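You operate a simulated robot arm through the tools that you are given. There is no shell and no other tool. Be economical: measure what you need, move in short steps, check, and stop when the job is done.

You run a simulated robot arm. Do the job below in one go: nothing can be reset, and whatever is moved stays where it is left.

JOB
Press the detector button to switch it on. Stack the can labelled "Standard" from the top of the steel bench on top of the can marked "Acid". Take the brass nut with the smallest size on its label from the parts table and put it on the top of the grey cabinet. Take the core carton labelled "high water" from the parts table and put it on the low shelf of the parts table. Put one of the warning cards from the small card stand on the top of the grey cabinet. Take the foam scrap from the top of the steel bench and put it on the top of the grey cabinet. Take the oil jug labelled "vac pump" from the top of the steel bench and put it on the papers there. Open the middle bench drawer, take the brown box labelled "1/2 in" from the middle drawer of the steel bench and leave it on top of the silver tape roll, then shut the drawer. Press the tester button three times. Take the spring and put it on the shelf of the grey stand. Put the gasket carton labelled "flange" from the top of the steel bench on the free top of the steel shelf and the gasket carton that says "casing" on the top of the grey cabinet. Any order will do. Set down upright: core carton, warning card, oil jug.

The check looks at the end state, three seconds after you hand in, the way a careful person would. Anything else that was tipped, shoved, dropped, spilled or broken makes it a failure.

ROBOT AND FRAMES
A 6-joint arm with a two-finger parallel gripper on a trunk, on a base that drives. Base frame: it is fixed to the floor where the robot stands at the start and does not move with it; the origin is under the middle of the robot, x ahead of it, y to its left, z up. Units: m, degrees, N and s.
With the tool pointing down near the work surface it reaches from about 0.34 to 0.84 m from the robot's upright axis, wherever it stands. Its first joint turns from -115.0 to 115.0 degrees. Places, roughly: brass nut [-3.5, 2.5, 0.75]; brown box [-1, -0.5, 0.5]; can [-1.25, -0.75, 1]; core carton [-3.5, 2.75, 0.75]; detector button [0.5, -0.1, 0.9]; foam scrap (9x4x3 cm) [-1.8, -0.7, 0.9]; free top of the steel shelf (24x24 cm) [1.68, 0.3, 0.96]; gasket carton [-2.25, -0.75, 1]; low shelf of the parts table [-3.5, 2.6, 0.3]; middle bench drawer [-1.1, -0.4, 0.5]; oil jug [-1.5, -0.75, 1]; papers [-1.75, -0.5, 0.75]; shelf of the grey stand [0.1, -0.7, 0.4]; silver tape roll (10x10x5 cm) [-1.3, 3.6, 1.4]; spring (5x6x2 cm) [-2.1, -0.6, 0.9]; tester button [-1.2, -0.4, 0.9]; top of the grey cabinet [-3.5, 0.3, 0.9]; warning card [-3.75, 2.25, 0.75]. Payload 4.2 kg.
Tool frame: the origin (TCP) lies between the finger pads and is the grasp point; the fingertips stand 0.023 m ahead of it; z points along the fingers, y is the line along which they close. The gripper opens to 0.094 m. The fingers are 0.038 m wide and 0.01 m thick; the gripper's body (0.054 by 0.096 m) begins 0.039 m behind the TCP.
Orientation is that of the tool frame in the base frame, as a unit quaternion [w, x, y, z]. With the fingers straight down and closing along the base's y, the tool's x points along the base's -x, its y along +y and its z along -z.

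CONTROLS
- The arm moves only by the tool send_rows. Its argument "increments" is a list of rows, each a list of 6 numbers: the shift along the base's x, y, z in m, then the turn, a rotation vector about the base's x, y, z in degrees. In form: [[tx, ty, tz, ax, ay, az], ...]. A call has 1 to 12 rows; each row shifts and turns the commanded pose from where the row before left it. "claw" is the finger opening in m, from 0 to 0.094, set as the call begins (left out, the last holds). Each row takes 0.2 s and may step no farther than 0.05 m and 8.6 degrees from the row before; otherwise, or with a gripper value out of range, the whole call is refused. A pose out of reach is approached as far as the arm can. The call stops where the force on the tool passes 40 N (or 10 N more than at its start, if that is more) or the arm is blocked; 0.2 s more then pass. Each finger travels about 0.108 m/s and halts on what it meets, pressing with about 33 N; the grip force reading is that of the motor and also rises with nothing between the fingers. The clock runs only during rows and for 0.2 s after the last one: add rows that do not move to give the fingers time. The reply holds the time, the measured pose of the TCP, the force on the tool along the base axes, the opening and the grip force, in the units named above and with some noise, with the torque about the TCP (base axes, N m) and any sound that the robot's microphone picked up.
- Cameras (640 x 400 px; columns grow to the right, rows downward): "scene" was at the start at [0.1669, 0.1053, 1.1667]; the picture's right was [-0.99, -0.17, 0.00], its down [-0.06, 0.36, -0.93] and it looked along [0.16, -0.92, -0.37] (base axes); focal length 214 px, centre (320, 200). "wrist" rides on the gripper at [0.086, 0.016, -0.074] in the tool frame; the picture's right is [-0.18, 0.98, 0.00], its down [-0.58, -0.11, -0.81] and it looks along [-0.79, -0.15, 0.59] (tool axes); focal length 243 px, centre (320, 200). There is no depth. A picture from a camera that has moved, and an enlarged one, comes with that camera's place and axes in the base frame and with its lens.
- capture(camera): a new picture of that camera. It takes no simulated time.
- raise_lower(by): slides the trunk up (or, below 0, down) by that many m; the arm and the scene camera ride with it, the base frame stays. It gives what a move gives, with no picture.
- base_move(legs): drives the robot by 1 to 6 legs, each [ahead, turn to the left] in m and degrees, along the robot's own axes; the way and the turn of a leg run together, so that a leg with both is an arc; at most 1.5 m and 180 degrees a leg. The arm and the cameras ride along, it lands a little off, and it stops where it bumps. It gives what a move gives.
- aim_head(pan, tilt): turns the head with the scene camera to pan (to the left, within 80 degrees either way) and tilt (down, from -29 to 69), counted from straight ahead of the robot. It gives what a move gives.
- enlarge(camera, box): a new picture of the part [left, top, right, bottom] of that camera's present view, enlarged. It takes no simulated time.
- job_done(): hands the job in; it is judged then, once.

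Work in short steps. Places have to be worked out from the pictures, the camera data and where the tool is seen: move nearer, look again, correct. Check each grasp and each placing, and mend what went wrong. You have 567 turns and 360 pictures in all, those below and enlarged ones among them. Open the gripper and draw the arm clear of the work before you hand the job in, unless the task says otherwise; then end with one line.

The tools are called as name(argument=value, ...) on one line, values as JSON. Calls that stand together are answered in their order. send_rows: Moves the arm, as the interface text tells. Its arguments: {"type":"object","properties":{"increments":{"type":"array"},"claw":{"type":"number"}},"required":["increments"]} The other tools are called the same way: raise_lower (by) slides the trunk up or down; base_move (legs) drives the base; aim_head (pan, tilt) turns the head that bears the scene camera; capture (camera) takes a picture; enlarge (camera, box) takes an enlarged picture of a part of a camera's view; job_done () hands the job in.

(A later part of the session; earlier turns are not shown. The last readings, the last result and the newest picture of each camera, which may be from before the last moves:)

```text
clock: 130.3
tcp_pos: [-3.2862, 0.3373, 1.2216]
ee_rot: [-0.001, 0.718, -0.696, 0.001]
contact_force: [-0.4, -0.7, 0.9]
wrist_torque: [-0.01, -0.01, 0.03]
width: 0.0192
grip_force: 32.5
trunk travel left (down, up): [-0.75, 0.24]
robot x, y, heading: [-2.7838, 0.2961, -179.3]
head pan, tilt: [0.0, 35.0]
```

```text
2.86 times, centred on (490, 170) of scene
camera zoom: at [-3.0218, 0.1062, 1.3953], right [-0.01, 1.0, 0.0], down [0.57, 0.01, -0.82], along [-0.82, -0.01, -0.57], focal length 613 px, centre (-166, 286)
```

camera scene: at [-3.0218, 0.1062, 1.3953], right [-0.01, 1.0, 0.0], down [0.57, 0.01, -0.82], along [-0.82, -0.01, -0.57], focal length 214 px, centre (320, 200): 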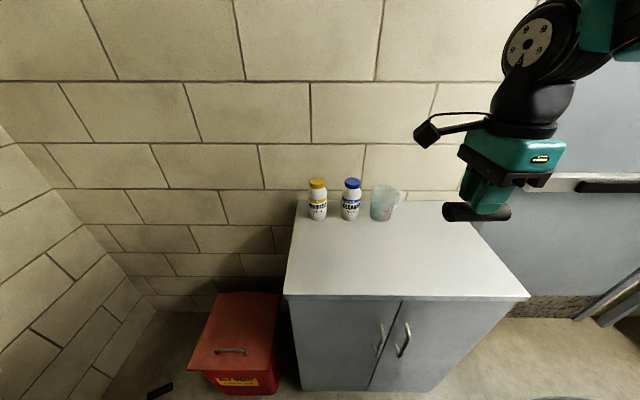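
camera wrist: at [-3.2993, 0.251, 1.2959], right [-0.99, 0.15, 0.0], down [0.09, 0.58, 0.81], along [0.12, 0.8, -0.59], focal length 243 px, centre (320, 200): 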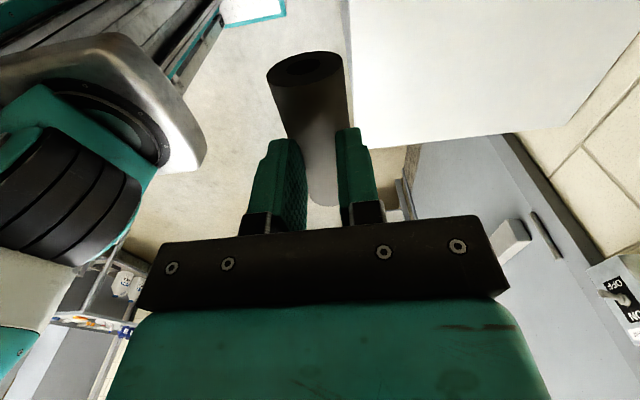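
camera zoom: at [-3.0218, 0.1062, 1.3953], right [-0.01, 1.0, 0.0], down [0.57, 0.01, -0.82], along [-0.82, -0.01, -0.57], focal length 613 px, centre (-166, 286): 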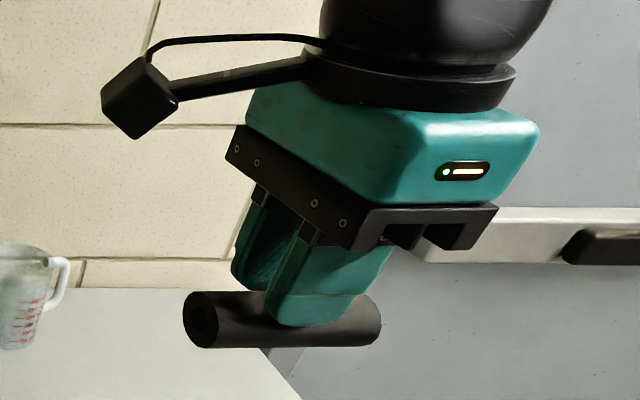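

The foam is held near the fingertips. The cabinet top spans about x -3.33…-3.73, y 0.02…0.63, z≈0.88. I take the foam over the right front part and lower.

send_rows(increments=[[-0.023, 0.04, 0, 0, 0, 0], [-0.023, 0.04, 0, 0, 0, 0], [-0.023, 0.04, 0, 0, 0, 0], [-0.023, 0.04, 0, 0, 0, 0], [-0.023, 0.04, 0, 0, 0, 0], [0, 0, -0.045, 0, 0, 0], [0, 0, -0.045, 0, 0, 0], [0, 0, -0.045, 0, 0, 0], [0, 0, -0.045, 0, 0, 0], [0, 0, -0.045, 0, 0, 0], [0, 0, -0.03, 0, 0, 0], [0, 0, 0, 0, 0, 0]])

capture(camera="scene")

enlarge(camera="scene", box=[400, 150, 580, 310])

```text
clock: 132.9
tcp_pos: [-3.4007, 0.5365, 0.9645]
ee_rot: [-0.001, 0.718, -0.696, 0.0]
contact_force: [0.9, 0.1, -0.7]
wrist_torque: [0.0, 0.01, 0.01]
width: 0.0199
grip_force: 0.1
trunk travel left (down, up): [-0.75, 0.24]
robot x, y, heading: [-2.7841, 0.3014, -179.3]
head pan, tilt: [0.0, 35.0]
```

```text
289 pictures are left
camera scene: at [-3.0217, 0.1062, 1.3953], right [-0.01, 1.0, 0.0], down [0.57, 0.01, -0.82], along [-0.82, -0.01, -0.57], focal length 214 px, centre (320, 200)
```

scene: 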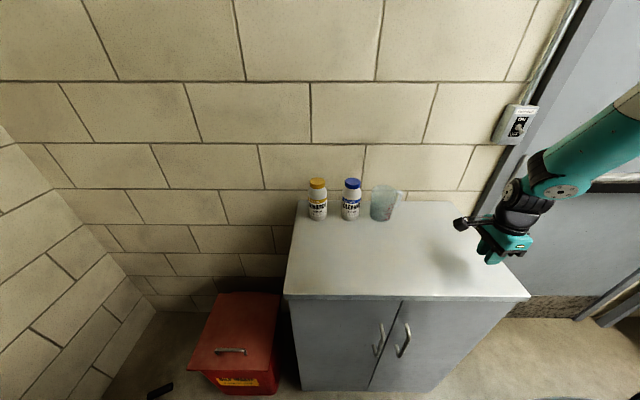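

```text
2.50 times, centred on (490, 230) of scene
camera zoom: at [-3.0217, 0.1062, 1.3953], right [-0.01, 1.0, 0.0], down [0.57, 0.01, -0.82], along [-0.82, -0.01, -0.57], focal length 536 px, centre (-105, 125)
```

zoom: 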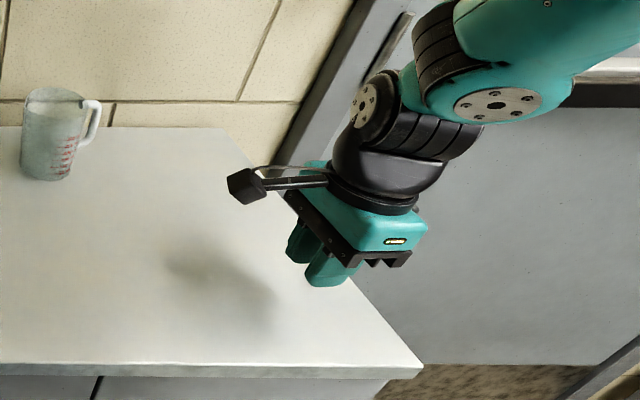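

The grip force is gone and the foam isn't visible; I look for where it fell.

capture(camera="wrist")

aim_head(pan=-30, tilt=60)

capture(camera="scene")

```text
287 pictures are left
camera wrist: at [-3.414, 0.4498, 1.0406], right [-0.99, 0.15, 0.0], down [0.09, 0.58, 0.81], along [0.12, 0.8, -0.59], focal length 243 px, centre (320, 200)
```

wrist: 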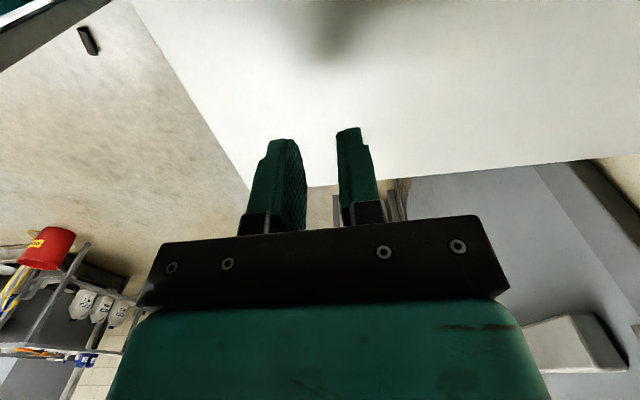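

```text
clock: 133.8
tcp_pos: [-3.4012, 0.5372, 0.9665]
ee_rot: [-0.002, 0.717, -0.697, 0.0]
contact_force: [-0.1, 0.1, -0.2]
wrist_torque: [0.01, -0.02, -0.03]
width: 0.02
grip_force: 0.0
trunk travel left (down, up): [-0.75, 0.24]
robot x, y, heading: [-2.7836, 0.3003, -179.0]
head pan, tilt: [-30.0, 60.0]
```

```text
286 pictures are left
camera scene: at [-2.992, 0.1399, 1.361], right [0.49, 0.87, 0.0], down [0.76, -0.42, -0.5], along [-0.44, 0.24, -0.87], focal length 214 px, centre (320, 200)
```

scene: 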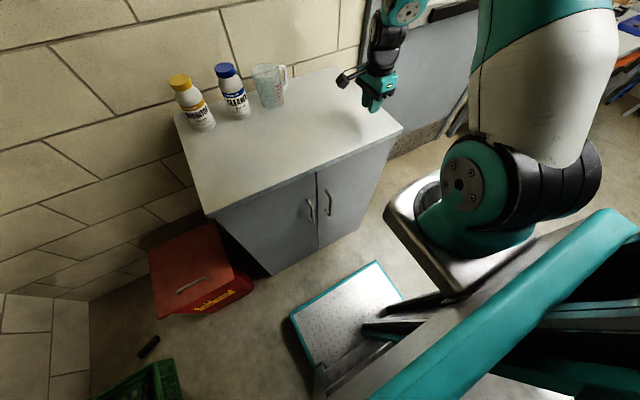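

enlarge(camera="wrist", box=[40, 0, 140, 80])

enlarge(camera="scene", box=[90, 310, 210, 400])

aim_head(pan=-75, tilt=45)

capture(camera="scene")

```text
5.00 times, centred on (90, 40) of wrist
camera zoom: at [-3.4141, 0.4499, 1.041], right [-0.99, 0.15, 0.0], down [0.09, 0.58, 0.81], along [0.12, 0.8, -0.59], focal length 1213 px, centre (1470, 1000)
```

zoom: 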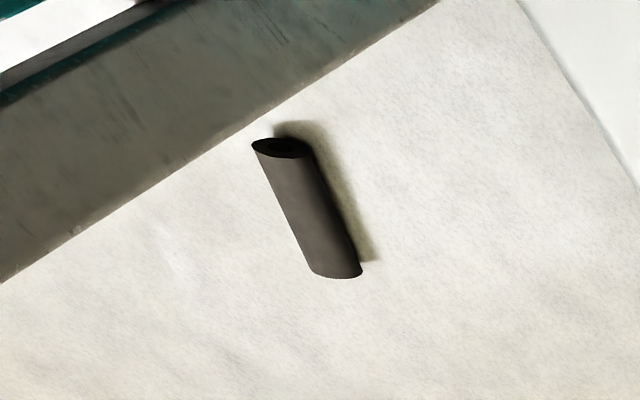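

```text
4.44 times, centred on (150, 355) of scene
camera zoom: at [-2.992, 0.1399, 1.361], right [0.49, 0.87, 0.0], down [0.76, -0.42, -0.5], along [-0.44, 0.24, -0.87], focal length 953 px, centre (1076, -489)
```

zoom: 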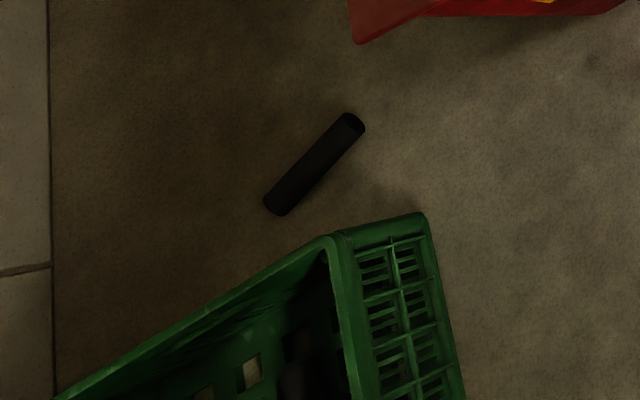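

```text
clock: 135.0
tcp_pos: [-3.4016, 0.5351, 0.9664]
ee_rot: [-0.001, 0.718, -0.696, 0.0]
contact_force: [-0.4, 0.3, -0.5]
wrist_torque: [-0.04, 0.01, 0.03]
width: 0.0201
grip_force: 0.0
trunk travel left (down, up): [-0.75, 0.24]
robot x, y, heading: [-2.7846, 0.3031, -179.2]
head pan, tilt: [-75.0, 45.0]
```

```text
283 pictures are left
camera scene: at [-2.9559, 0.1857, 1.3805], right [0.96, 0.27, 0.0], down [0.19, -0.68, -0.71], along [-0.19, 0.68, -0.71], focal length 214 px, centre (320, 200)
```

scene: 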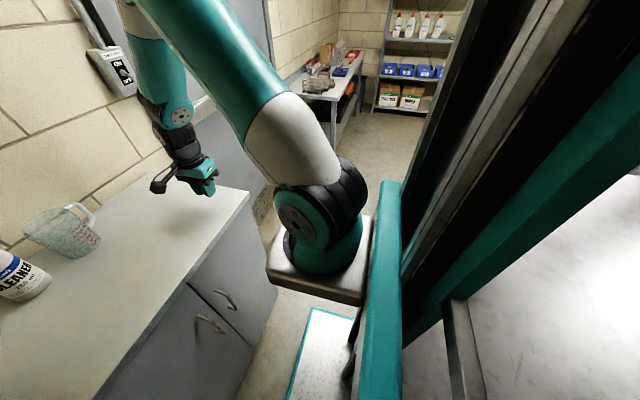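

The foam slipped out (my grip command stopped at 0.02 m) and lies on the floor near (-2.49, 0.71). I raise the arm, back straight off beside it and look again.

send_rows(increments=[[0, 0, 0.045, 0, 0, 0], [0, 0, 0.045, 0, 0, 0], [0, 0, 0.045, 0, 0, 0], [0, 0, 0.045, 0, 0, 0], [0.03, -0.03, 0.03, 0, 0, 0], [0.035, -0.03, 0, 0, 0, 0], [0.035, -0.03, 0, 0, 0, 0], [0.03, -0.03, 0, 0, 0, 0], [0, -0.03, 0, 0, 0, 0], [0, 0, 0, 0, 0, 0]], claw=0.06)

base_move(legs=[[-0.78, 0]])

aim_head(pan=-35, tilt=55)

capture(camera="scene")

```text
refused: row 5 steps farther than a row can; nothing moved
```

```text
clock: 139.2
tcp_pos: [-2.6229, 0.5455, 0.966]
ee_rot: [-0.001, 0.719, -0.695, 0.0]
contact_force: [-0.6, -0.2, 0.1]
wrist_torque: [-0.01, -0.02, -0.03]
width: 0.0202
grip_force: 0.1
trunk travel left (down, up): [-0.75, 0.24]
robot x, y, heading: [-2.0048, 0.3154, -179.0]
head pan, tilt: [-75.0, 45.0]
```

```text
clock: 140.2
tcp_pos: [-2.6221, 0.5455, 0.9657]
ee_rot: [-0.001, 0.718, -0.696, 0.0]
contact_force: [0.6, -0.4, 0.4]
wrist_torque: [-0.03, -0.03, 0.01]
width: 0.0199
grip_force: 0.1
trunk travel left (down, up): [-0.75, 0.24]
robot x, y, heading: [-2.0028, 0.3185, -178.9]
head pan, tilt: [-35.0, 55.0]
```

```text
282 pictures are left
camera scene: at [-2.2141, 0.1595, 1.3671], right [0.56, 0.83, 0.0], down [0.68, -0.46, -0.57], along [-0.48, 0.32, -0.82], focal length 214 px, centre (320, 200)
```

scene: 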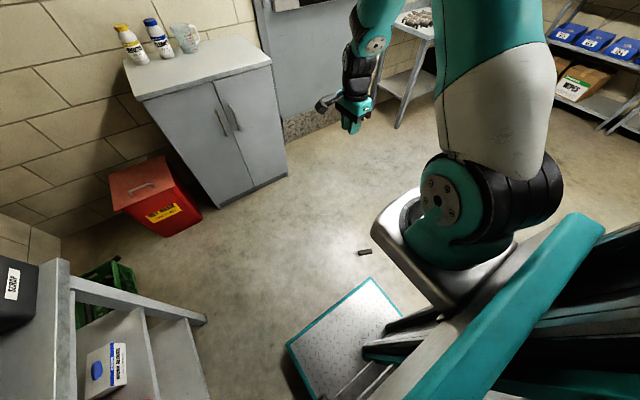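

Foam at (-2.49, 0.70), robot at (-2.00, 0.32): reachable. (The arm call was refused, but the base backed clear.) I zoom in for its orientation.

enlarge(camera="scene", box=[330, 230, 400, 275])

raise_lower(by=-0.6)

```text
8.89 times, centred on (365, 252) of scene
camera zoom: at [-2.2141, 0.1595, 1.3671], right [0.56, 0.83, 0.0], down [0.68, -0.46, -0.57], along [-0.48, 0.32, -0.82], focal length 1906 px, centre (-80, -267)
```

zoom: 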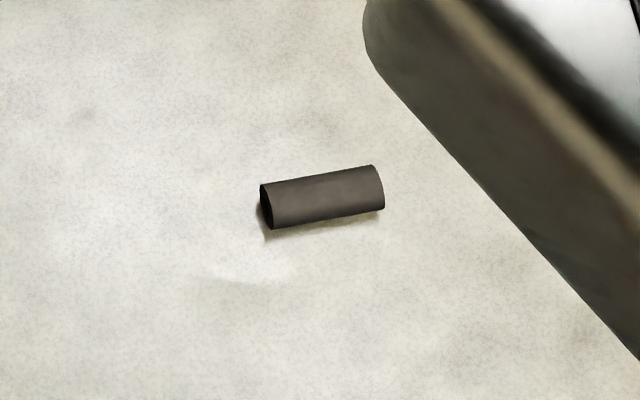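

```text
refused: -0.6 is not a number from -0.4 to 0.4
```

The foam's axis is at about 67° from x. I move above it, turn the tool -25°, and lower the trunk.

send_rows(increments=[[0.03, 0.034, 0, 0, 0, -8.4], [0.03, 0.034, 0, 0, 0, -8.4], [0.03, 0.034, 0, 0, 0, -8.2], [0.03, 0.034, 0, 0, 0, 0], [0.012, 0.015, 0, 0, 0, 0], [0, 0, 0, 0, 0, 0]], claw=0.08)

raise_lower(by=-0.4)

raise_lower(by=-0.3)

capture(camera="wrist")

capture(camera="scene")

```text
clock: 141.6
tcp_pos: [-2.4906, 0.6978, 0.9663]
ee_rot: [0.002, -0.551, 0.834, 0.0]
contact_force: [0.0, 0.1, 0.4]
wrist_torque: [0.02, -0.01, 0.01]
width: 0.0798
grip_force: 0.1
trunk travel left (down, up): [-0.75, 0.24]
robot x, y, heading: [-2.0024, 0.3168, -178.8]
head pan, tilt: [-35.0, 55.0]
```

```text
clock: 145.4
tcp_pos: [-2.4905, 0.6994, 0.5642]
ee_rot: [0.002, -0.551, 0.834, 0.0]
contact_force: [-0.1, 0.4, 0.1]
wrist_torque: [0.05, 0.03, 0.04]
width: 0.0801
grip_force: 0.0
trunk travel left (down, up): [-0.35, 0.64]
robot x, y, heading: [-2.0054, 0.3155, -179.2]
head pan, tilt: [-35.0, 55.0]
```

```text
clock: 148.4
tcp_pos: [-2.4915, 0.6984, 0.2654]
ee_rot: [0.002, -0.551, 0.834, 0.0]
contact_force: [0.0, -0.1, -0.7]
wrist_torque: [0.0, 0.0, 0.02]
width: 0.0799
grip_force: 0.1
trunk travel left (down, up): [-0.05, 0.94]
robot x, y, heading: [-2.0036, 0.3105, -179.0]
head pan, tilt: [-35.0, 55.0]
```

```text
280 pictures are left
camera wrist: at [-2.5388, 0.6255, 0.3399], right [-0.83, 0.55, 0.0], down [0.33, 0.49, 0.81], along [0.45, 0.67, -0.59], focal length 243 px, centre (320, 200)
```

wrist: 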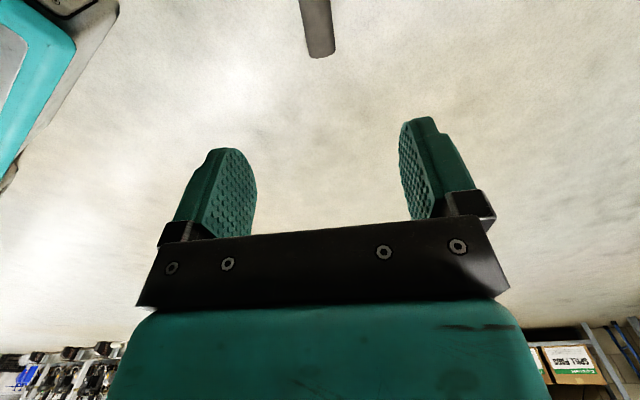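

```text
279 pictures are left
camera scene: at [-2.2141, 0.1594, 0.6671], right [0.56, 0.83, 0.0], down [0.68, -0.46, -0.57], along [-0.48, 0.32, -0.82], focal length 214 px, centre (320, 200)
```

scene: 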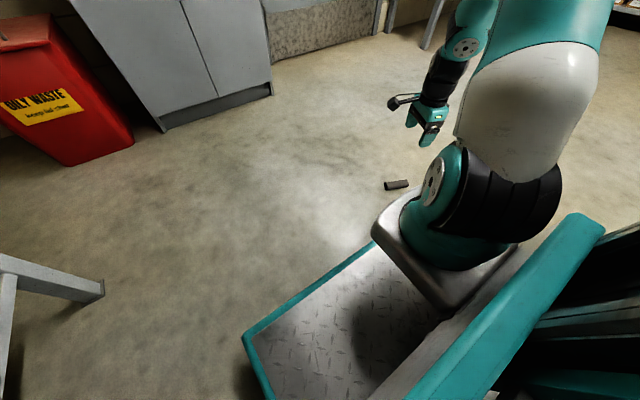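

Well aligned. I lower so the tips are just above the floor, then close fully.

send_rows(increments=[[0, 0, -0.045, 0, 0, 0], [0, 0, -0.045, 0, 0, 0], [0, 0, -0.045, 0, 0, 0], [0, 0, -0.045, 0, 0, 0], [0, 0, -0.035, 0, 0, 0], [0, 0, -0.015, 0, 0, 0], [0, 0, -0.005, 0, 0, 0], [0, 0, 0, 0, 0, 0]])

capture(camera="wrist")

```text
clock: 150.2
tcp_pos: [-2.4905, 0.6986, 0.0289]
ee_rot: [0.001, -0.551, 0.835, 0.001]
contact_force: [0.7, 0.5, 0.4]
wrist_torque: [-0.02, 0.02, -0.01]
width: 0.0798
grip_force: 0.0
trunk travel left (down, up): [-0.05, 0.94]
robot x, y, heading: [-2.0042, 0.3115, -179.0]
head pan, tilt: [-35.0, 55.0]
```

```text
278 pictures are left
camera wrist: at [-2.5385, 0.6258, 0.1044], right [-0.83, 0.55, 0.0], down [0.33, 0.49, 0.81], along [0.45, 0.67, -0.59], focal length 243 px, centre (320, 200)
```

wrist: 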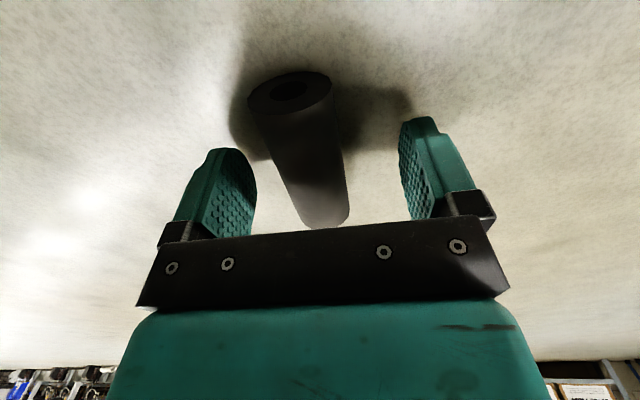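

send_rows(increments=[[0, 0, 0, 0, 0, 0], [0, 0, 0, 0, 0, 0], [0, 0, 0, 0, 0, 0], [0, 0, 0, 0, 0, 0]], claw=0)

send_rows(increments=[[0, 0, 0, 0, 0, 0], [0, 0, 0, 0, 0, 0], [0, 0, 0, 0, 0, 0], [0, 0, 0, 0, 0, 0]])

capture(camera="wrist")

```text
clock: 151.2
tcp_pos: [-2.4893, 0.6981, 0.0299]
ee_rot: [0.0, -0.552, 0.834, 0.0]
contact_force: [0.2, -0.1, -0.5]
wrist_torque: [-0.01, -0.03, 0.01]
width: 0.0228
grip_force: 33.2
trunk travel left (down, up): [-0.05, 0.94]
robot x, y, heading: [-2.0067, 0.3121, -179.2]
head pan, tilt: [-35.0, 55.0]
```

```text
clock: 152.2
tcp_pos: [-2.4909, 0.6987, 0.0287]
ee_rot: [0.001, -0.551, 0.835, 0.001]
contact_force: [0.1, -0.4, 0.8]
wrist_torque: [-0.02, -0.03, -0.01]
width: 0.0233
grip_force: 33.0
trunk travel left (down, up): [-0.05, 0.94]
robot x, y, heading: [-2.0063, 0.3142, -178.9]
head pan, tilt: [-35.0, 55.0]
```

```text
277 pictures are left
camera wrist: at [-2.5387, 0.6258, 0.1048], right [-0.83, 0.55, 0.0], down [0.33, 0.49, 0.81], along [0.45, 0.67, -0.59], focal length 243 px, centre (320, 200)
```

wrist: 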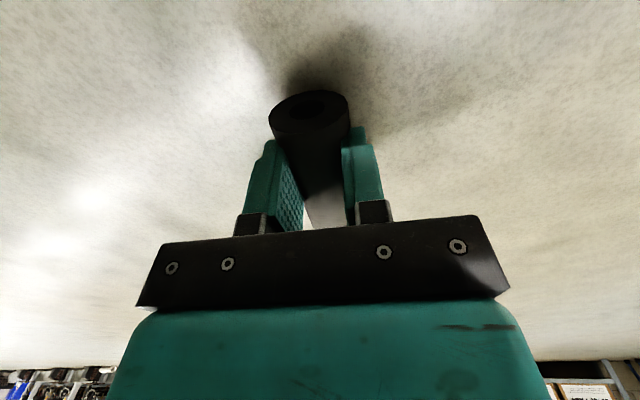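

Stable at 0.023 m. I lift slowly and watch for slip.

send_rows(increments=[[0, 0, 0.02, 0, 0, 0], [0, 0, 0.04, 0, 0, 0], [0, 0, 0.04, 0, 0, 0], [0, 0, 0.045, 0, 0, 0], [0, 0, 0.045, 0, 0, 0], [0, 0, 0, 0, 0, 0], [0, 0, 0, 0, 0, 0], [0, 0, 0, 0, 0, 0]])

capture(camera="wrist")

raise_lower(by=0.4)

raise_lower(by=0.3)

capture(camera="wrist")

```text
clock: 154.1
tcp_pos: [-2.4896, 0.6967, 0.2197]
ee_rot: [0.001, -0.552, 0.834, -0.001]
contact_force: [0.1, 0.5, -0.3]
wrist_torque: [0.0, -0.03, -0.01]
width: 0.0272
grip_force: 32.8
trunk travel left (down, up): [-0.05, 0.94]
robot x, y, heading: [-2.0059, 0.3144, -179.1]
head pan, tilt: [-35.0, 55.0]
```

```text
276 pictures are left
camera wrist: at [-2.539, 0.6253, 0.2948], right [-0.83, 0.55, 0.0], down [0.33, 0.49, 0.81], along [0.45, 0.67, -0.59], focal length 243 px, centre (320, 200)
```

wrist: 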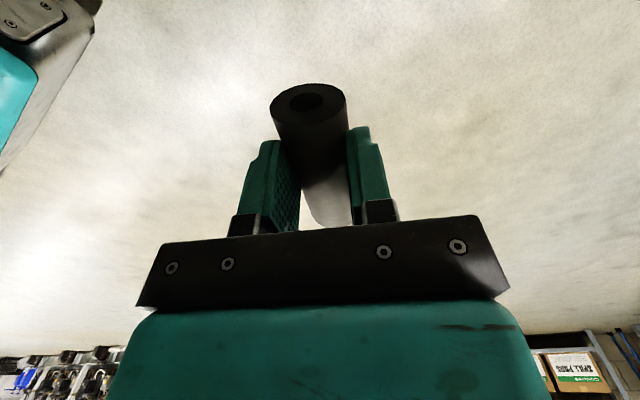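

```text
clock: 157.9
tcp_pos: [-2.4908, 0.6958, 0.619]
ee_rot: [0.001, -0.551, 0.834, -0.001]
contact_force: [0.1, 0.6, 0.8]
wrist_torque: [0.0, 0.04, 0.0]
width: 0.0277
grip_force: 33.5
trunk travel left (down, up): [-0.45, 0.54]
robot x, y, heading: [-2.0061, 0.3127, -178.9]
head pan, tilt: [-35.0, 55.0]
```

```text
clock: 160.9
tcp_pos: [-2.4899, 0.6982, 0.9195]
ee_rot: [0.002, -0.552, 0.834, 0.0]
contact_force: [0.0, 0.2, -0.7]
wrist_torque: [-0.03, 0.04, 0.02]
width: 0.0276
grip_force: 33.1
trunk travel left (down, up): [-0.75, 0.24]
robot x, y, heading: [-2.0035, 0.3145, -179.1]
head pan, tilt: [-35.0, 55.0]
```

```text
275 pictures are left
camera wrist: at [-2.539, 0.6254, 0.9947], right [-0.83, 0.55, 0.0], down [0.33, 0.49, 0.81], along [0.45, 0.67, -0.59], focal length 243 px, centre (320, 200)
```

wrist: 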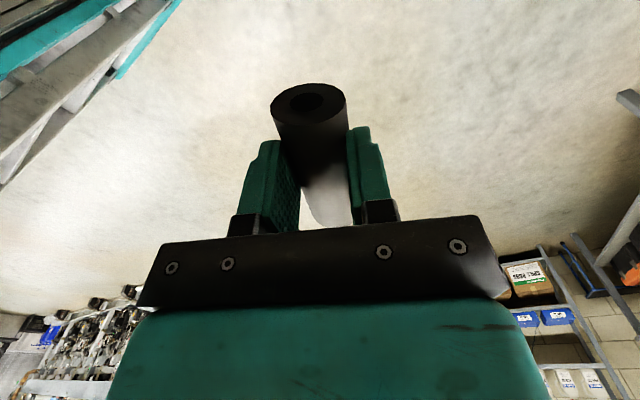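

Held steady. I raise the arm and drive back to the cabinet.

send_rows(increments=[[0, 0, 0.045, 0, 0, 0], [0, 0, 0.045, 0, 0, 0], [0, 0, 0.045, 0, 0, 0], [0, 0, 0.045, 0, 0, 0], [0, 0, 0, 0, 0, 0]])

base_move(legs=[[0.78, 0]])

aim_head(pan=0, tilt=35)

capture(camera="scene")

```text
clock: 162.1
tcp_pos: [-2.4906, 0.6968, 1.1015]
ee_rot: [0.001, -0.551, 0.834, 0.001]
contact_force: [0.2, 0.6, -1.2]
wrist_torque: [-0.05, -0.02, -0.02]
width: 0.0276
grip_force: 33.3
trunk travel left (down, up): [-0.75, 0.24]
robot x, y, heading: [-2.004, 0.3126, -178.9]
head pan, tilt: [-35.0, 55.0]
```

```text
clock: 166.3
tcp_pos: [-3.2779, 0.6811, 1.1011]
ee_rot: [0.001, -0.554, 0.833, 0.0]
contact_force: [-0.7, 0.5, 0.3]
wrist_torque: [0.0, -0.01, -0.02]
width: 0.0277
grip_force: 33.1
trunk travel left (down, up): [-0.75, 0.24]
robot x, y, heading: [-2.7892, 0.301, -178.8]
head pan, tilt: [-35.0, 55.0]
```

```text
clock: 167.3
tcp_pos: [-3.2771, 0.6795, 1.1001]
ee_rot: [0.001, -0.554, 0.832, 0.0]
contact_force: [-0.2, 0.2, 0.6]
wrist_torque: [-0.02, 0.0, 0.02]
width: 0.0278
grip_force: 33.4
trunk travel left (down, up): [-0.75, 0.24]
robot x, y, heading: [-2.7838, 0.3001, -178.7]
head pan, tilt: [0.0, 35.0]
```

```text
274 pictures are left
camera scene: at [-3.0254, 0.1013, 1.3953], right [-0.02, 1.0, 0.0], down [0.57, 0.01, -0.82], along [-0.82, -0.02, -0.57], focal length 214 px, centre (320, 200)
```

scene: 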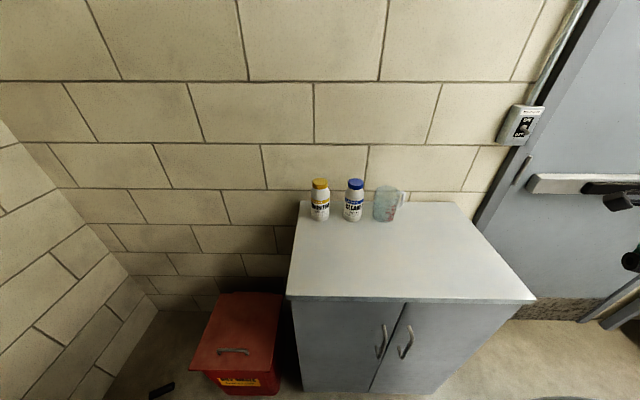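

I move over the cabinet's right front and lower.

send_rows(increments=[[-0.033, -0.033, 0, 0, 0, 0], [-0.033, -0.033, 0, 0, 0, 0], [-0.033, -0.033, 0, 0, 0, 0], [-0.033, -0.033, 0, 0, 0, 0], [-0.02, -0.018, 0, 0, 0, 0], [0, 0, -0.045, 0, 0, 0], [0, 0, -0.045, 0, 0, 0], [0, 0, -0.045, 0, 0, 0], [0, 0, 0, 0, 0, 0]])

capture(camera="scene")

enlarge(camera="scene", box=[400, 180, 560, 300])

```text
clock: 169.3
tcp_pos: [-3.4306, 0.529, 0.965]
ee_rot: [0.001, -0.554, 0.833, -0.001]
contact_force: [-0.5, 0.5, 0.2]
wrist_torque: [0.02, 0.0, 0.0]
width: 0.0277
grip_force: 32.7
trunk travel left (down, up): [-0.75, 0.24]
robot x, y, heading: [-2.786, 0.3018, -178.8]
head pan, tilt: [0.0, 35.0]
```

```text
273 pictures are left
camera scene: at [-3.0253, 0.1012, 1.3953], right [-0.02, 1.0, 0.0], down [0.57, 0.01, -0.82], along [-0.82, -0.02, -0.57], focal length 214 px, centre (320, 200)
```

scene: 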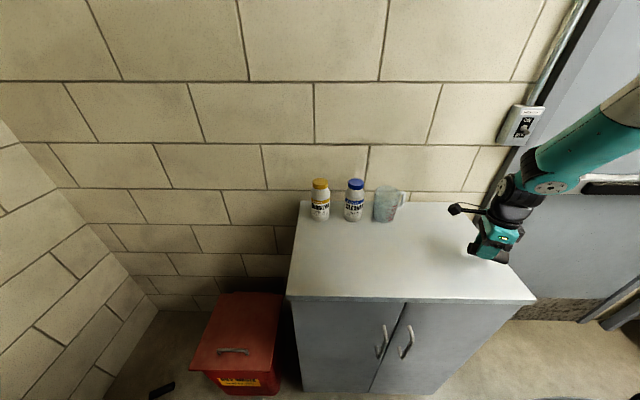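

```text
3.33 times, centred on (480, 240) of scene
camera zoom: at [-3.0253, 0.1012, 1.3953], right [-0.02, 1.0, 0.0], down [0.57, 0.01, -0.82], along [-0.82, -0.02, -0.57], focal length 715 px, centre (-213, 67)
```

zoom: 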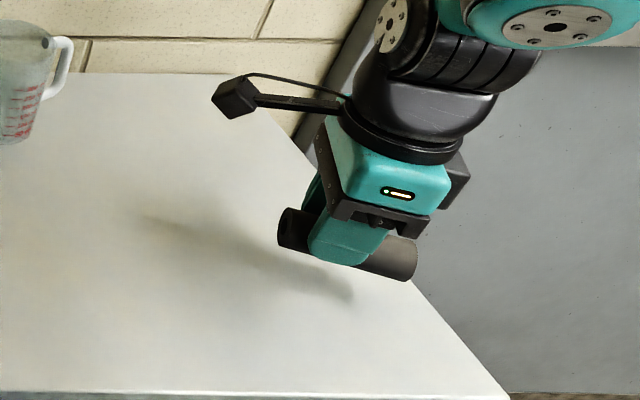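

send_rows(increments=[[0, -0.015, -0.02, 0, 0, 0], [0, 0, -0.01, 0, 0, 0], [0, 0, -0.01, 0, 0, 0], [0, 0, -0.005, 0, 0, 0], [0, 0, -0.005, 0, 0, 0], [0, 0, 0, 0, 0, 0]])

enlarge(camera="scene", box=[400, 180, 560, 300])

capture(camera="wrist")

```text
clock: 170.1
tcp_pos: [-3.4312, 0.5141, 0.9347]
ee_rot: [-0.001, -0.554, 0.833, 0.002]
contact_force: [10.4, -3.1, 26.2]
wrist_torque: [-0.07, -0.36, -0.04]
width: 0.0275
grip_force: 32.8
trunk travel left (down, up): [-0.75, 0.24]
robot x, y, heading: [-2.7877, 0.298, -178.7]
head pan, tilt: [0.0, 35.0]
stopped in row 3: the force on the tool passed its limit at 51 N (the readings are from after the stop); the commanded pose is now the measured one
```

```text
3.33 times, centred on (480, 240) of scene
camera zoom: at [-3.0239, 0.1007, 1.3959], right [-0.02, 1.0, 0.0], down [0.57, 0.01, -0.82], along [-0.82, -0.02, -0.57], focal length 715 px, centre (-213, 67)
```

zoom: 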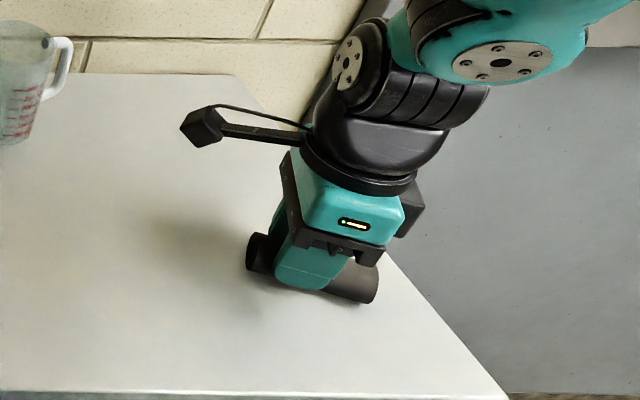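

```text
270 pictures are left
camera wrist: at [-3.4778, 0.4421, 1.01], right [-0.83, 0.55, 0.01], down [0.33, 0.49, 0.81], along [0.44, 0.68, -0.59], focal length 243 px, centre (320, 200)
```

wrist: 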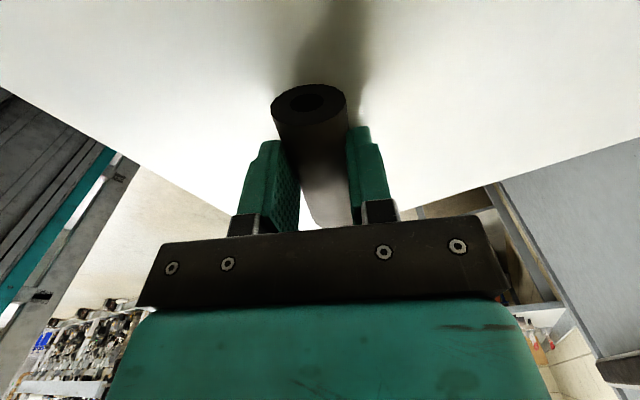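

Contact: the cabinet top is at z≈0.905. I relieve and release gently.

send_rows(increments=[[0, 0, 0.003, 0, 0, 0], [0, 0, 0, 0, 0, 0]])

send_rows(increments=[[0, 0, 0, 0, 0, 0], [0, 0, 0, 0, 0, 0], [0, 0, 0, 0, 0, 0]], claw=0.06)

capture(camera="wrist")

```text
clock: 170.7
tcp_pos: [-3.4305, 0.5148, 0.9368]
ee_rot: [0.001, -0.553, 0.833, 0.001]
contact_force: [0.5, 0.6, 2.1]
wrist_torque: [-0.05, -0.04, -0.02]
width: 0.028
grip_force: 33.0
trunk travel left (down, up): [-0.75, 0.24]
robot x, y, heading: [-2.7883, 0.3014, -178.8]
head pan, tilt: [0.0, 35.0]
```

```text
clock: 171.5
tcp_pos: [-3.4316, 0.5142, 0.9346]
ee_rot: [0.0, -0.553, 0.833, 0.002]
contact_force: [0.2, -0.5, 1.0]
wrist_torque: [0.03, -0.02, -0.01]
width: 0.0599
grip_force: 0.1
trunk travel left (down, up): [-0.75, 0.24]
robot x, y, heading: [-2.7909, 0.3012, -178.8]
head pan, tilt: [0.0, 35.0]
```

```text
269 pictures are left
camera wrist: at [-3.4787, 0.4423, 1.0108], right [-0.83, 0.55, 0.0], down [0.33, 0.49, 0.81], along [0.44, 0.68, -0.59], focal length 243 px, centre (320, 200)
```

wrist: 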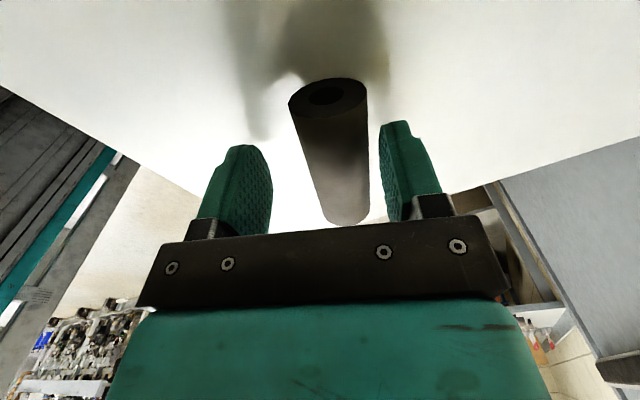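

Foam lies between the fingers; I lift straight up and check.

send_rows(increments=[[0, 0, 0.02, 0, 0, 0], [0, 0, 0.045, 0, 0, 0], [0, 0, 0.045, 0, 0, 0], [0, 0, 0.045, 0, 0, 0], [0, 0, 0.045, 0, 0, 0], [0, 0, 0.045, 0, 0, 0], [0, 0, 0, 0, 0, 0]])

capture(camera="scene")

```text
clock: 173.1
tcp_pos: [-3.432, 0.5144, 1.1815]
ee_rot: [-0.001, -0.554, 0.833, 0.002]
contact_force: [0.1, -0.4, 0.1]
wrist_torque: [-0.02, -0.04, 0.0]
width: 0.0599
grip_force: 0.0
trunk travel left (down, up): [-0.75, 0.24]
robot x, y, heading: [-2.7893, 0.2975, -178.7]
head pan, tilt: [0.0, 35.0]
```

```text
268 pictures are left
camera scene: at [-3.0254, 0.1012, 1.3953], right [-0.02, 1.0, 0.0], down [0.57, 0.01, -0.82], along [-0.82, -0.02, -0.57], focal length 214 px, centre (320, 200)
```

scene: 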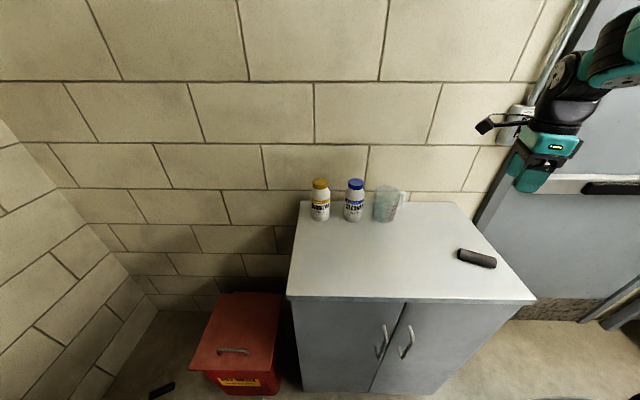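

Foam placed. Next the parts table: I retract the arm, then drive to stand in front of it.

send_rows(increments=[[0.03, -0.035, 0.01, 0, 0, 8], [0.03, -0.035, 0.01, 0, 0, 8], [0.03, -0.035, 0.01, 0, 0, 8], [0.03, -0.035, 0.0, 0, 0, 0], [0.01, -0.035, 0.0, 0, 0, 0], [0, -0.03, 0, 0, 0, 0], [0, 0, 0, 0, 0, 0]], claw=0.094)

base_move(legs=[[-0.35, 0], [0, -91], [2.1, 0]])

```text
clock: 174.7
tcp_pos: [-3.3006, 0.309, 1.2112]
ee_rot: [0.001, 0.715, -0.7, -0.002]
contact_force: [0.3, 0.1, -0.6]
wrist_torque: [0.0, -0.03, 0.04]
width: 0.0944
grip_force: 0.0
trunk travel left (down, up): [-0.75, 0.24]
robot x, y, heading: [-2.7886, 0.2987, -178.9]
head pan, tilt: [0.0, 35.0]
```

```text
refused: 2.1 is not a number from -1.5 to 1.5
```

base_move(legs=[[-0.35, 0], [0, -91], [1.1, 0], [1.0, 0], [0, 90]])

capture(camera="scene")

```text
clock: 194.6
tcp_pos: [-2.9548, 2.418, 1.2114]
ee_rot: [0.0, -0.704, 0.71, 0.003]
contact_force: [0.0, -0.7, 0.2]
wrist_torque: [0.01, -0.01, 0.02]
width: 0.0939
grip_force: 0.1
trunk travel left (down, up): [-0.75, 0.24]
robot x, y, heading: [-2.4431, 2.3951, 179.1]
head pan, tilt: [0.0, 35.0]
```

```text
267 pictures are left
camera scene: at [-2.6849, 2.2017, 1.3953], right [0.01, 1.0, 0.0], down [0.57, 0.0, -0.82], along [-0.82, 0.01, -0.57], focal length 214 px, centre (320, 200)
```

scene: 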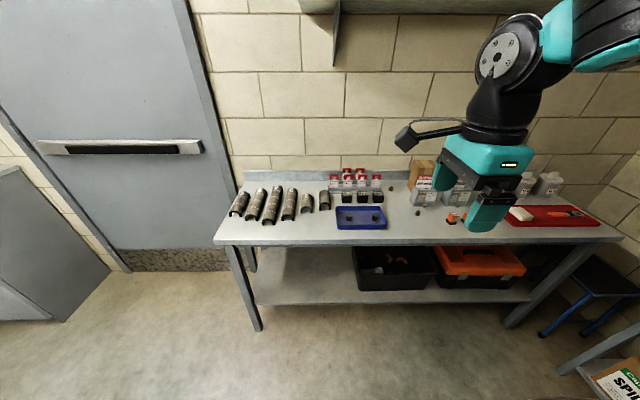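

enlarge(camera="scene", box=[300, 150, 440, 245])

enlarge(camera="scene", box=[390, 140, 610, 260])

capture(camera="wrist")

```text
4.21 times, centred on (370, 198) of scene
camera zoom: at [-2.6849, 2.2017, 1.3953], right [0.01, 1.0, 0.0], down [0.57, 0.0, -0.82], along [-0.82, 0.01, -0.57], focal length 903 px, centre (110, 210)
```

zoom: 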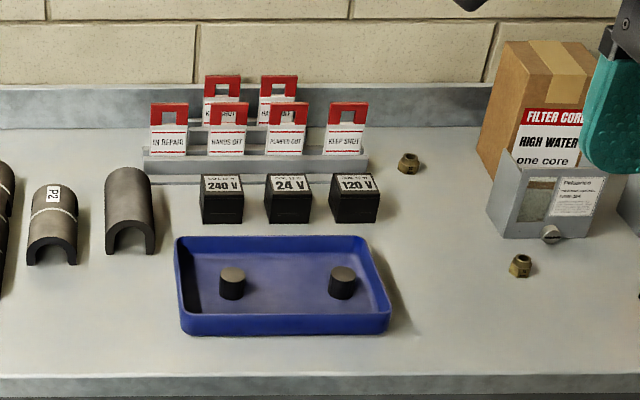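

```text
2.91 times, centred on (500, 200) of scene
camera zoom: at [-2.6849, 2.2017, 1.3953], right [0.01, 1.0, 0.0], down [0.57, 0.0, -0.82], along [-0.82, 0.01, -0.57], focal length 624 px, centre (-204, 200)
```

zoom: 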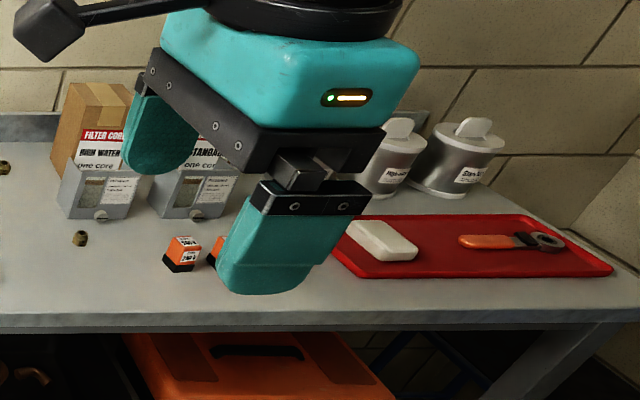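

```text
264 pictures are left
camera wrist: at [-2.9709, 2.333, 1.2857], right [-0.98, 0.19, 0.0], down [0.12, 0.58, 0.81], along [0.15, 0.79, -0.59], focal length 243 px, centre (320, 200)
```

wrist: 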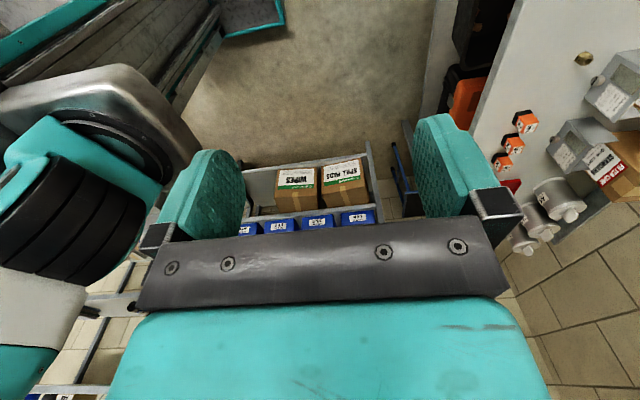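

I move the arm aside to the right for a clear view and zoom in on the nuts.

send_rows(increments=[[0.03, 0.035, 0.01, 0, 0, 0], [0.03, 0.035, 0.01, 0, 0, 0], [0.03, 0.035, 0.01, 0, 0, 0], [0.03, 0.035, 0.01, 0, 0, 0], [0.03, 0.035, 0.0, 0, 0, 0], [0.02, 0.04, 0, 0, 0, 0], [0.02, 0.04, 0, 0, 0, 0], [0.02, 0.04, 0, 0, 0, 0], [0, 0, 0, 0, 0, 0]])

enlarge(camera="scene", box=[370, 160, 530, 250])

enlarge(camera="scene", box=[385, 175, 435, 225])

```text
clock: 196.6
tcp_pos: [-2.8047, 2.7316, 1.2315]
ee_rot: [0.0, -0.705, 0.71, 0.002]
contact_force: [-0.5, 0.4, 0.3]
wrist_torque: [-0.01, 0.04, 0.03]
width: 0.094
grip_force: 0.1
out of reach, approached as far as the arm can: row 2, 3, 4, 5
trunk travel left (down, up): [-0.75, 0.24]
robot x, y, heading: [-2.4401, 2.3884, 179.3]
head pan, tilt: [0.0, 35.0]
```

```text
4.00 times, centred on (450, 205) of scene
camera zoom: at [-2.6849, 2.2016, 1.3953], right [0.01, 1.0, 0.0], down [0.57, 0.0, -0.82], along [-0.82, 0.01, -0.57], focal length 858 px, centre (-200, 180)
```

zoom: 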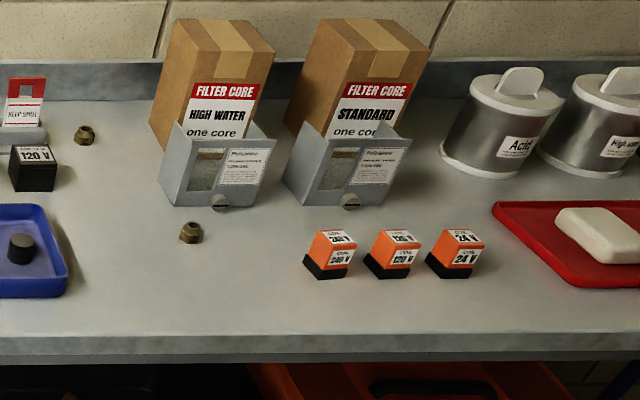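

```text
8.00 times, centred on (410, 200) of scene
camera zoom: at [-2.6849, 2.2016, 1.3953], right [0.01, 1.0, 0.0], down [0.57, 0.0, -0.82], along [-0.82, 0.01, -0.57], focal length 1716 px, centre (-400, 200)
```

zoom: 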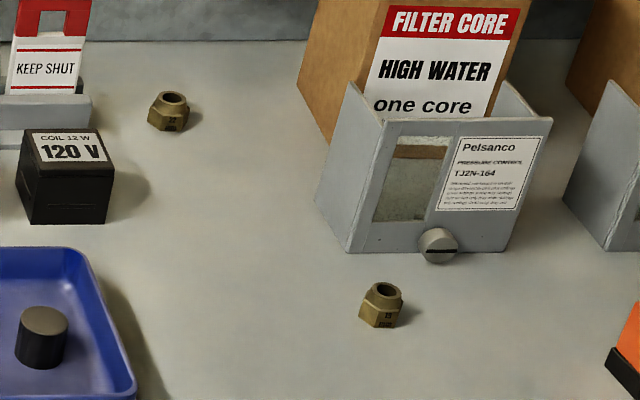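

Nuts carry engraved sizes; I need a nearer look. I drive closer, to about (-2.80, 2.60).

base_move(legs=[[0, -30], [0.42, 0], [0, 31]])

aim_head(pan=0, tilt=40)

capture(camera="scene")

```text
clock: 202.2
tcp_pos: [-3.1703, 2.9418, 1.2301]
ee_rot: [0.0, 0.708, -0.706, -0.001]
contact_force: [-0.2, 0.3, 0.6]
wrist_torque: [0.0, -0.02, 0.01]
width: 0.0941
grip_force: 0.0
trunk travel left (down, up): [-0.75, 0.24]
robot x, y, heading: [-2.8042, 2.6119, -179.6]
head pan, tilt: [0.0, 35.0]
```

```text
clock: 202.8
tcp_pos: [-3.1703, 2.9403, 1.2308]
ee_rot: [0.0, 0.709, -0.706, -0.002]
contact_force: [-0.6, 0.1, -1.1]
wrist_torque: [-0.02, -0.01, -0.01]
width: 0.094
grip_force: 0.0
trunk travel left (down, up): [-0.75, 0.24]
robot x, y, heading: [-2.8006, 2.6042, -179.7]
head pan, tilt: [0.0, 40.0]
```

```text
261 pictures are left
camera scene: at [-3.0397, 2.4128, 1.3878], right [-0.01, 1.0, 0.0], down [0.64, 0.0, -0.77], along [-0.77, 0.0, -0.64], focal length 214 px, centre (320, 200)
```

scene: 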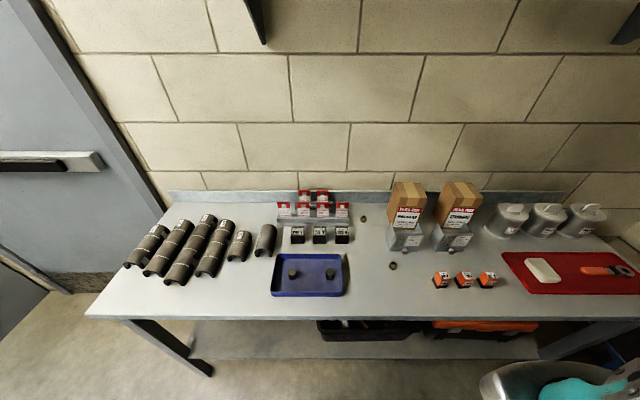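

enlarge(camera="scene", box=[345, 205, 385, 230])

enlarge(camera="scene", box=[375, 250, 415, 275])

enlarge(camera="scene", box=[260, 180, 480, 300])

```text
16.00 times, centred on (365, 218) of scene
camera zoom: at [-3.0397, 2.4128, 1.3878], right [-0.01, 1.0, 0.0], down [0.64, 0.0, -0.77], along [-0.77, 0.0, -0.64], focal length 3432 px, centre (-400, -80)
```

zoom: 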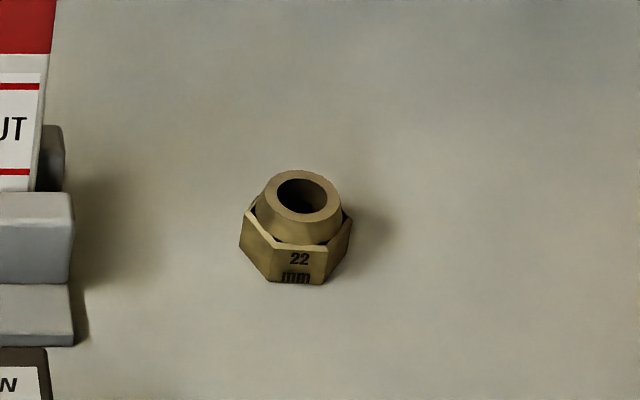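

```text
16.00 times, centred on (395, 262) of scene
camera zoom: at [-3.0397, 2.4128, 1.3878], right [-0.01, 1.0, 0.0], down [0.64, 0.0, -0.77], along [-0.77, 0.0, -0.64], focal length 3432 px, centre (-880, -800)
```

zoom: 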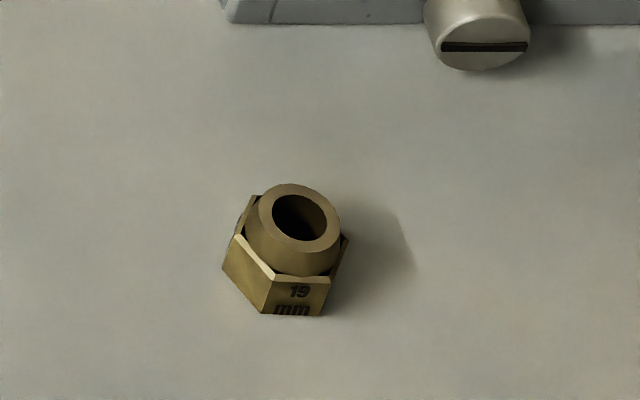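

```text
2.91 times, centred on (370, 240) of scene
camera zoom: at [-3.0397, 2.4128, 1.3878], right [-0.01, 1.0, 0.0], down [0.64, 0.0, -0.77], along [-0.77, 0.0, -0.64], focal length 624 px, centre (174, 84)
```

zoom: 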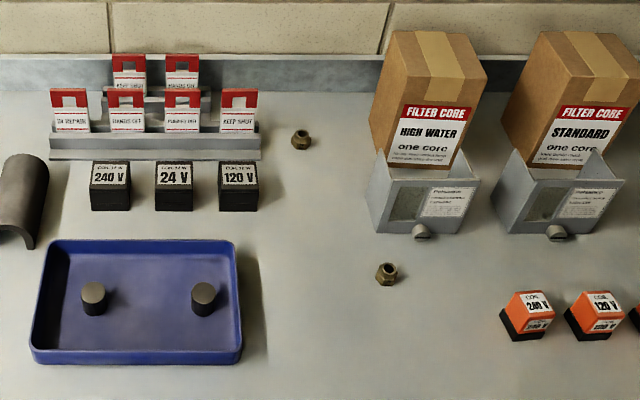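

Nuts read 22 mm and 19 mm. I check the rest of the table for further nuts.

enlarge(camera="scene", box=[100, 180, 300, 320])

enlarge(camera="scene", box=[430, 180, 640, 320])

```text
2.86 times, centred on (200, 250) of scene
camera zoom: at [-3.0397, 2.4128, 1.3878], right [-0.01, 1.0, 0.0], down [0.64, 0.0, -0.77], along [-0.77, 0.0, -0.64], focal length 613 px, centre (663, 57)
```

zoom: 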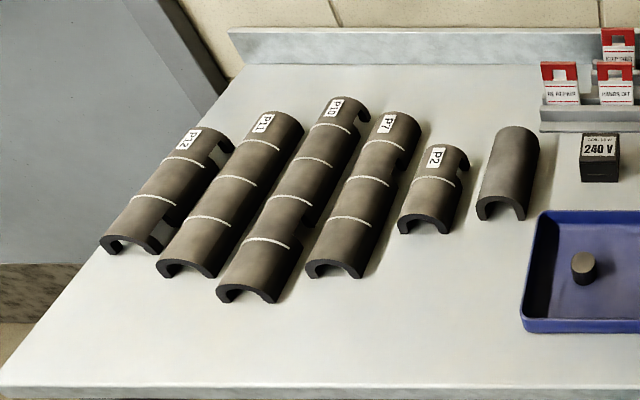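

```text
2.86 times, centred on (535, 250) of scene
camera zoom: at [-3.0397, 2.4128, 1.3878], right [-0.01, 1.0, 0.0], down [0.64, 0.0, -0.77], along [-0.77, 0.0, -0.64], focal length 613 px, centre (-294, 57)
```

zoom: 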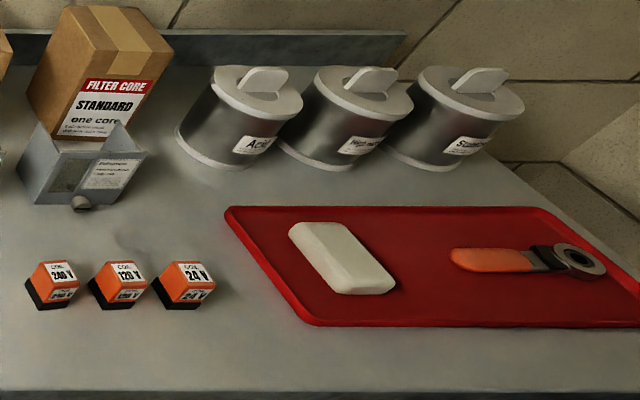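

I zoom in on the cartons and the card stand to measure them.

enlarge(camera="scene", box=[370, 170, 490, 260])

enlarge(camera="scene", box=[265, 180, 365, 250])

```text
4.44 times, centred on (430, 215) of scene
camera zoom: at [-3.0397, 2.4128, 1.3878], right [-0.01, 1.0, 0.0], down [0.64, 0.0, -0.77], along [-0.77, 0.0, -0.64], focal length 953 px, centre (-169, 133)
```

zoom: 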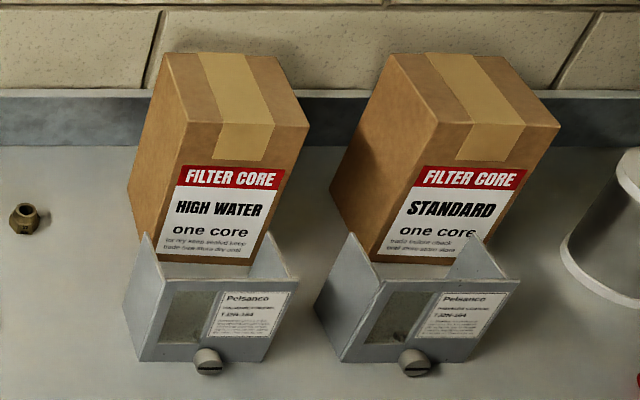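

```text
5.71 times, centred on (315, 215) of scene
camera zoom: at [-3.0397, 2.4128, 1.3878], right [-0.01, 1.0, 0.0], down [0.64, 0.0, -0.77], along [-0.77, 0.0, -0.64], focal length 1226 px, centre (349, 114)
```

zoom: 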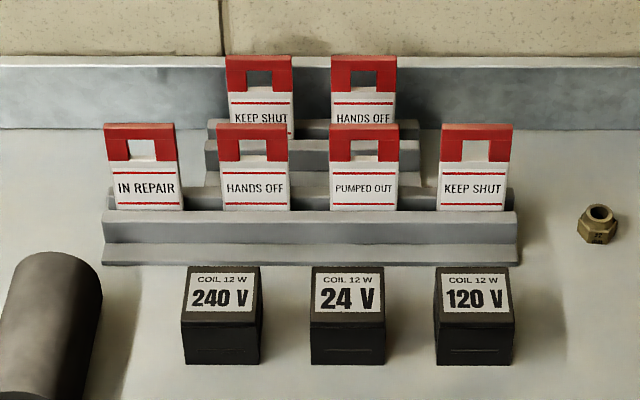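

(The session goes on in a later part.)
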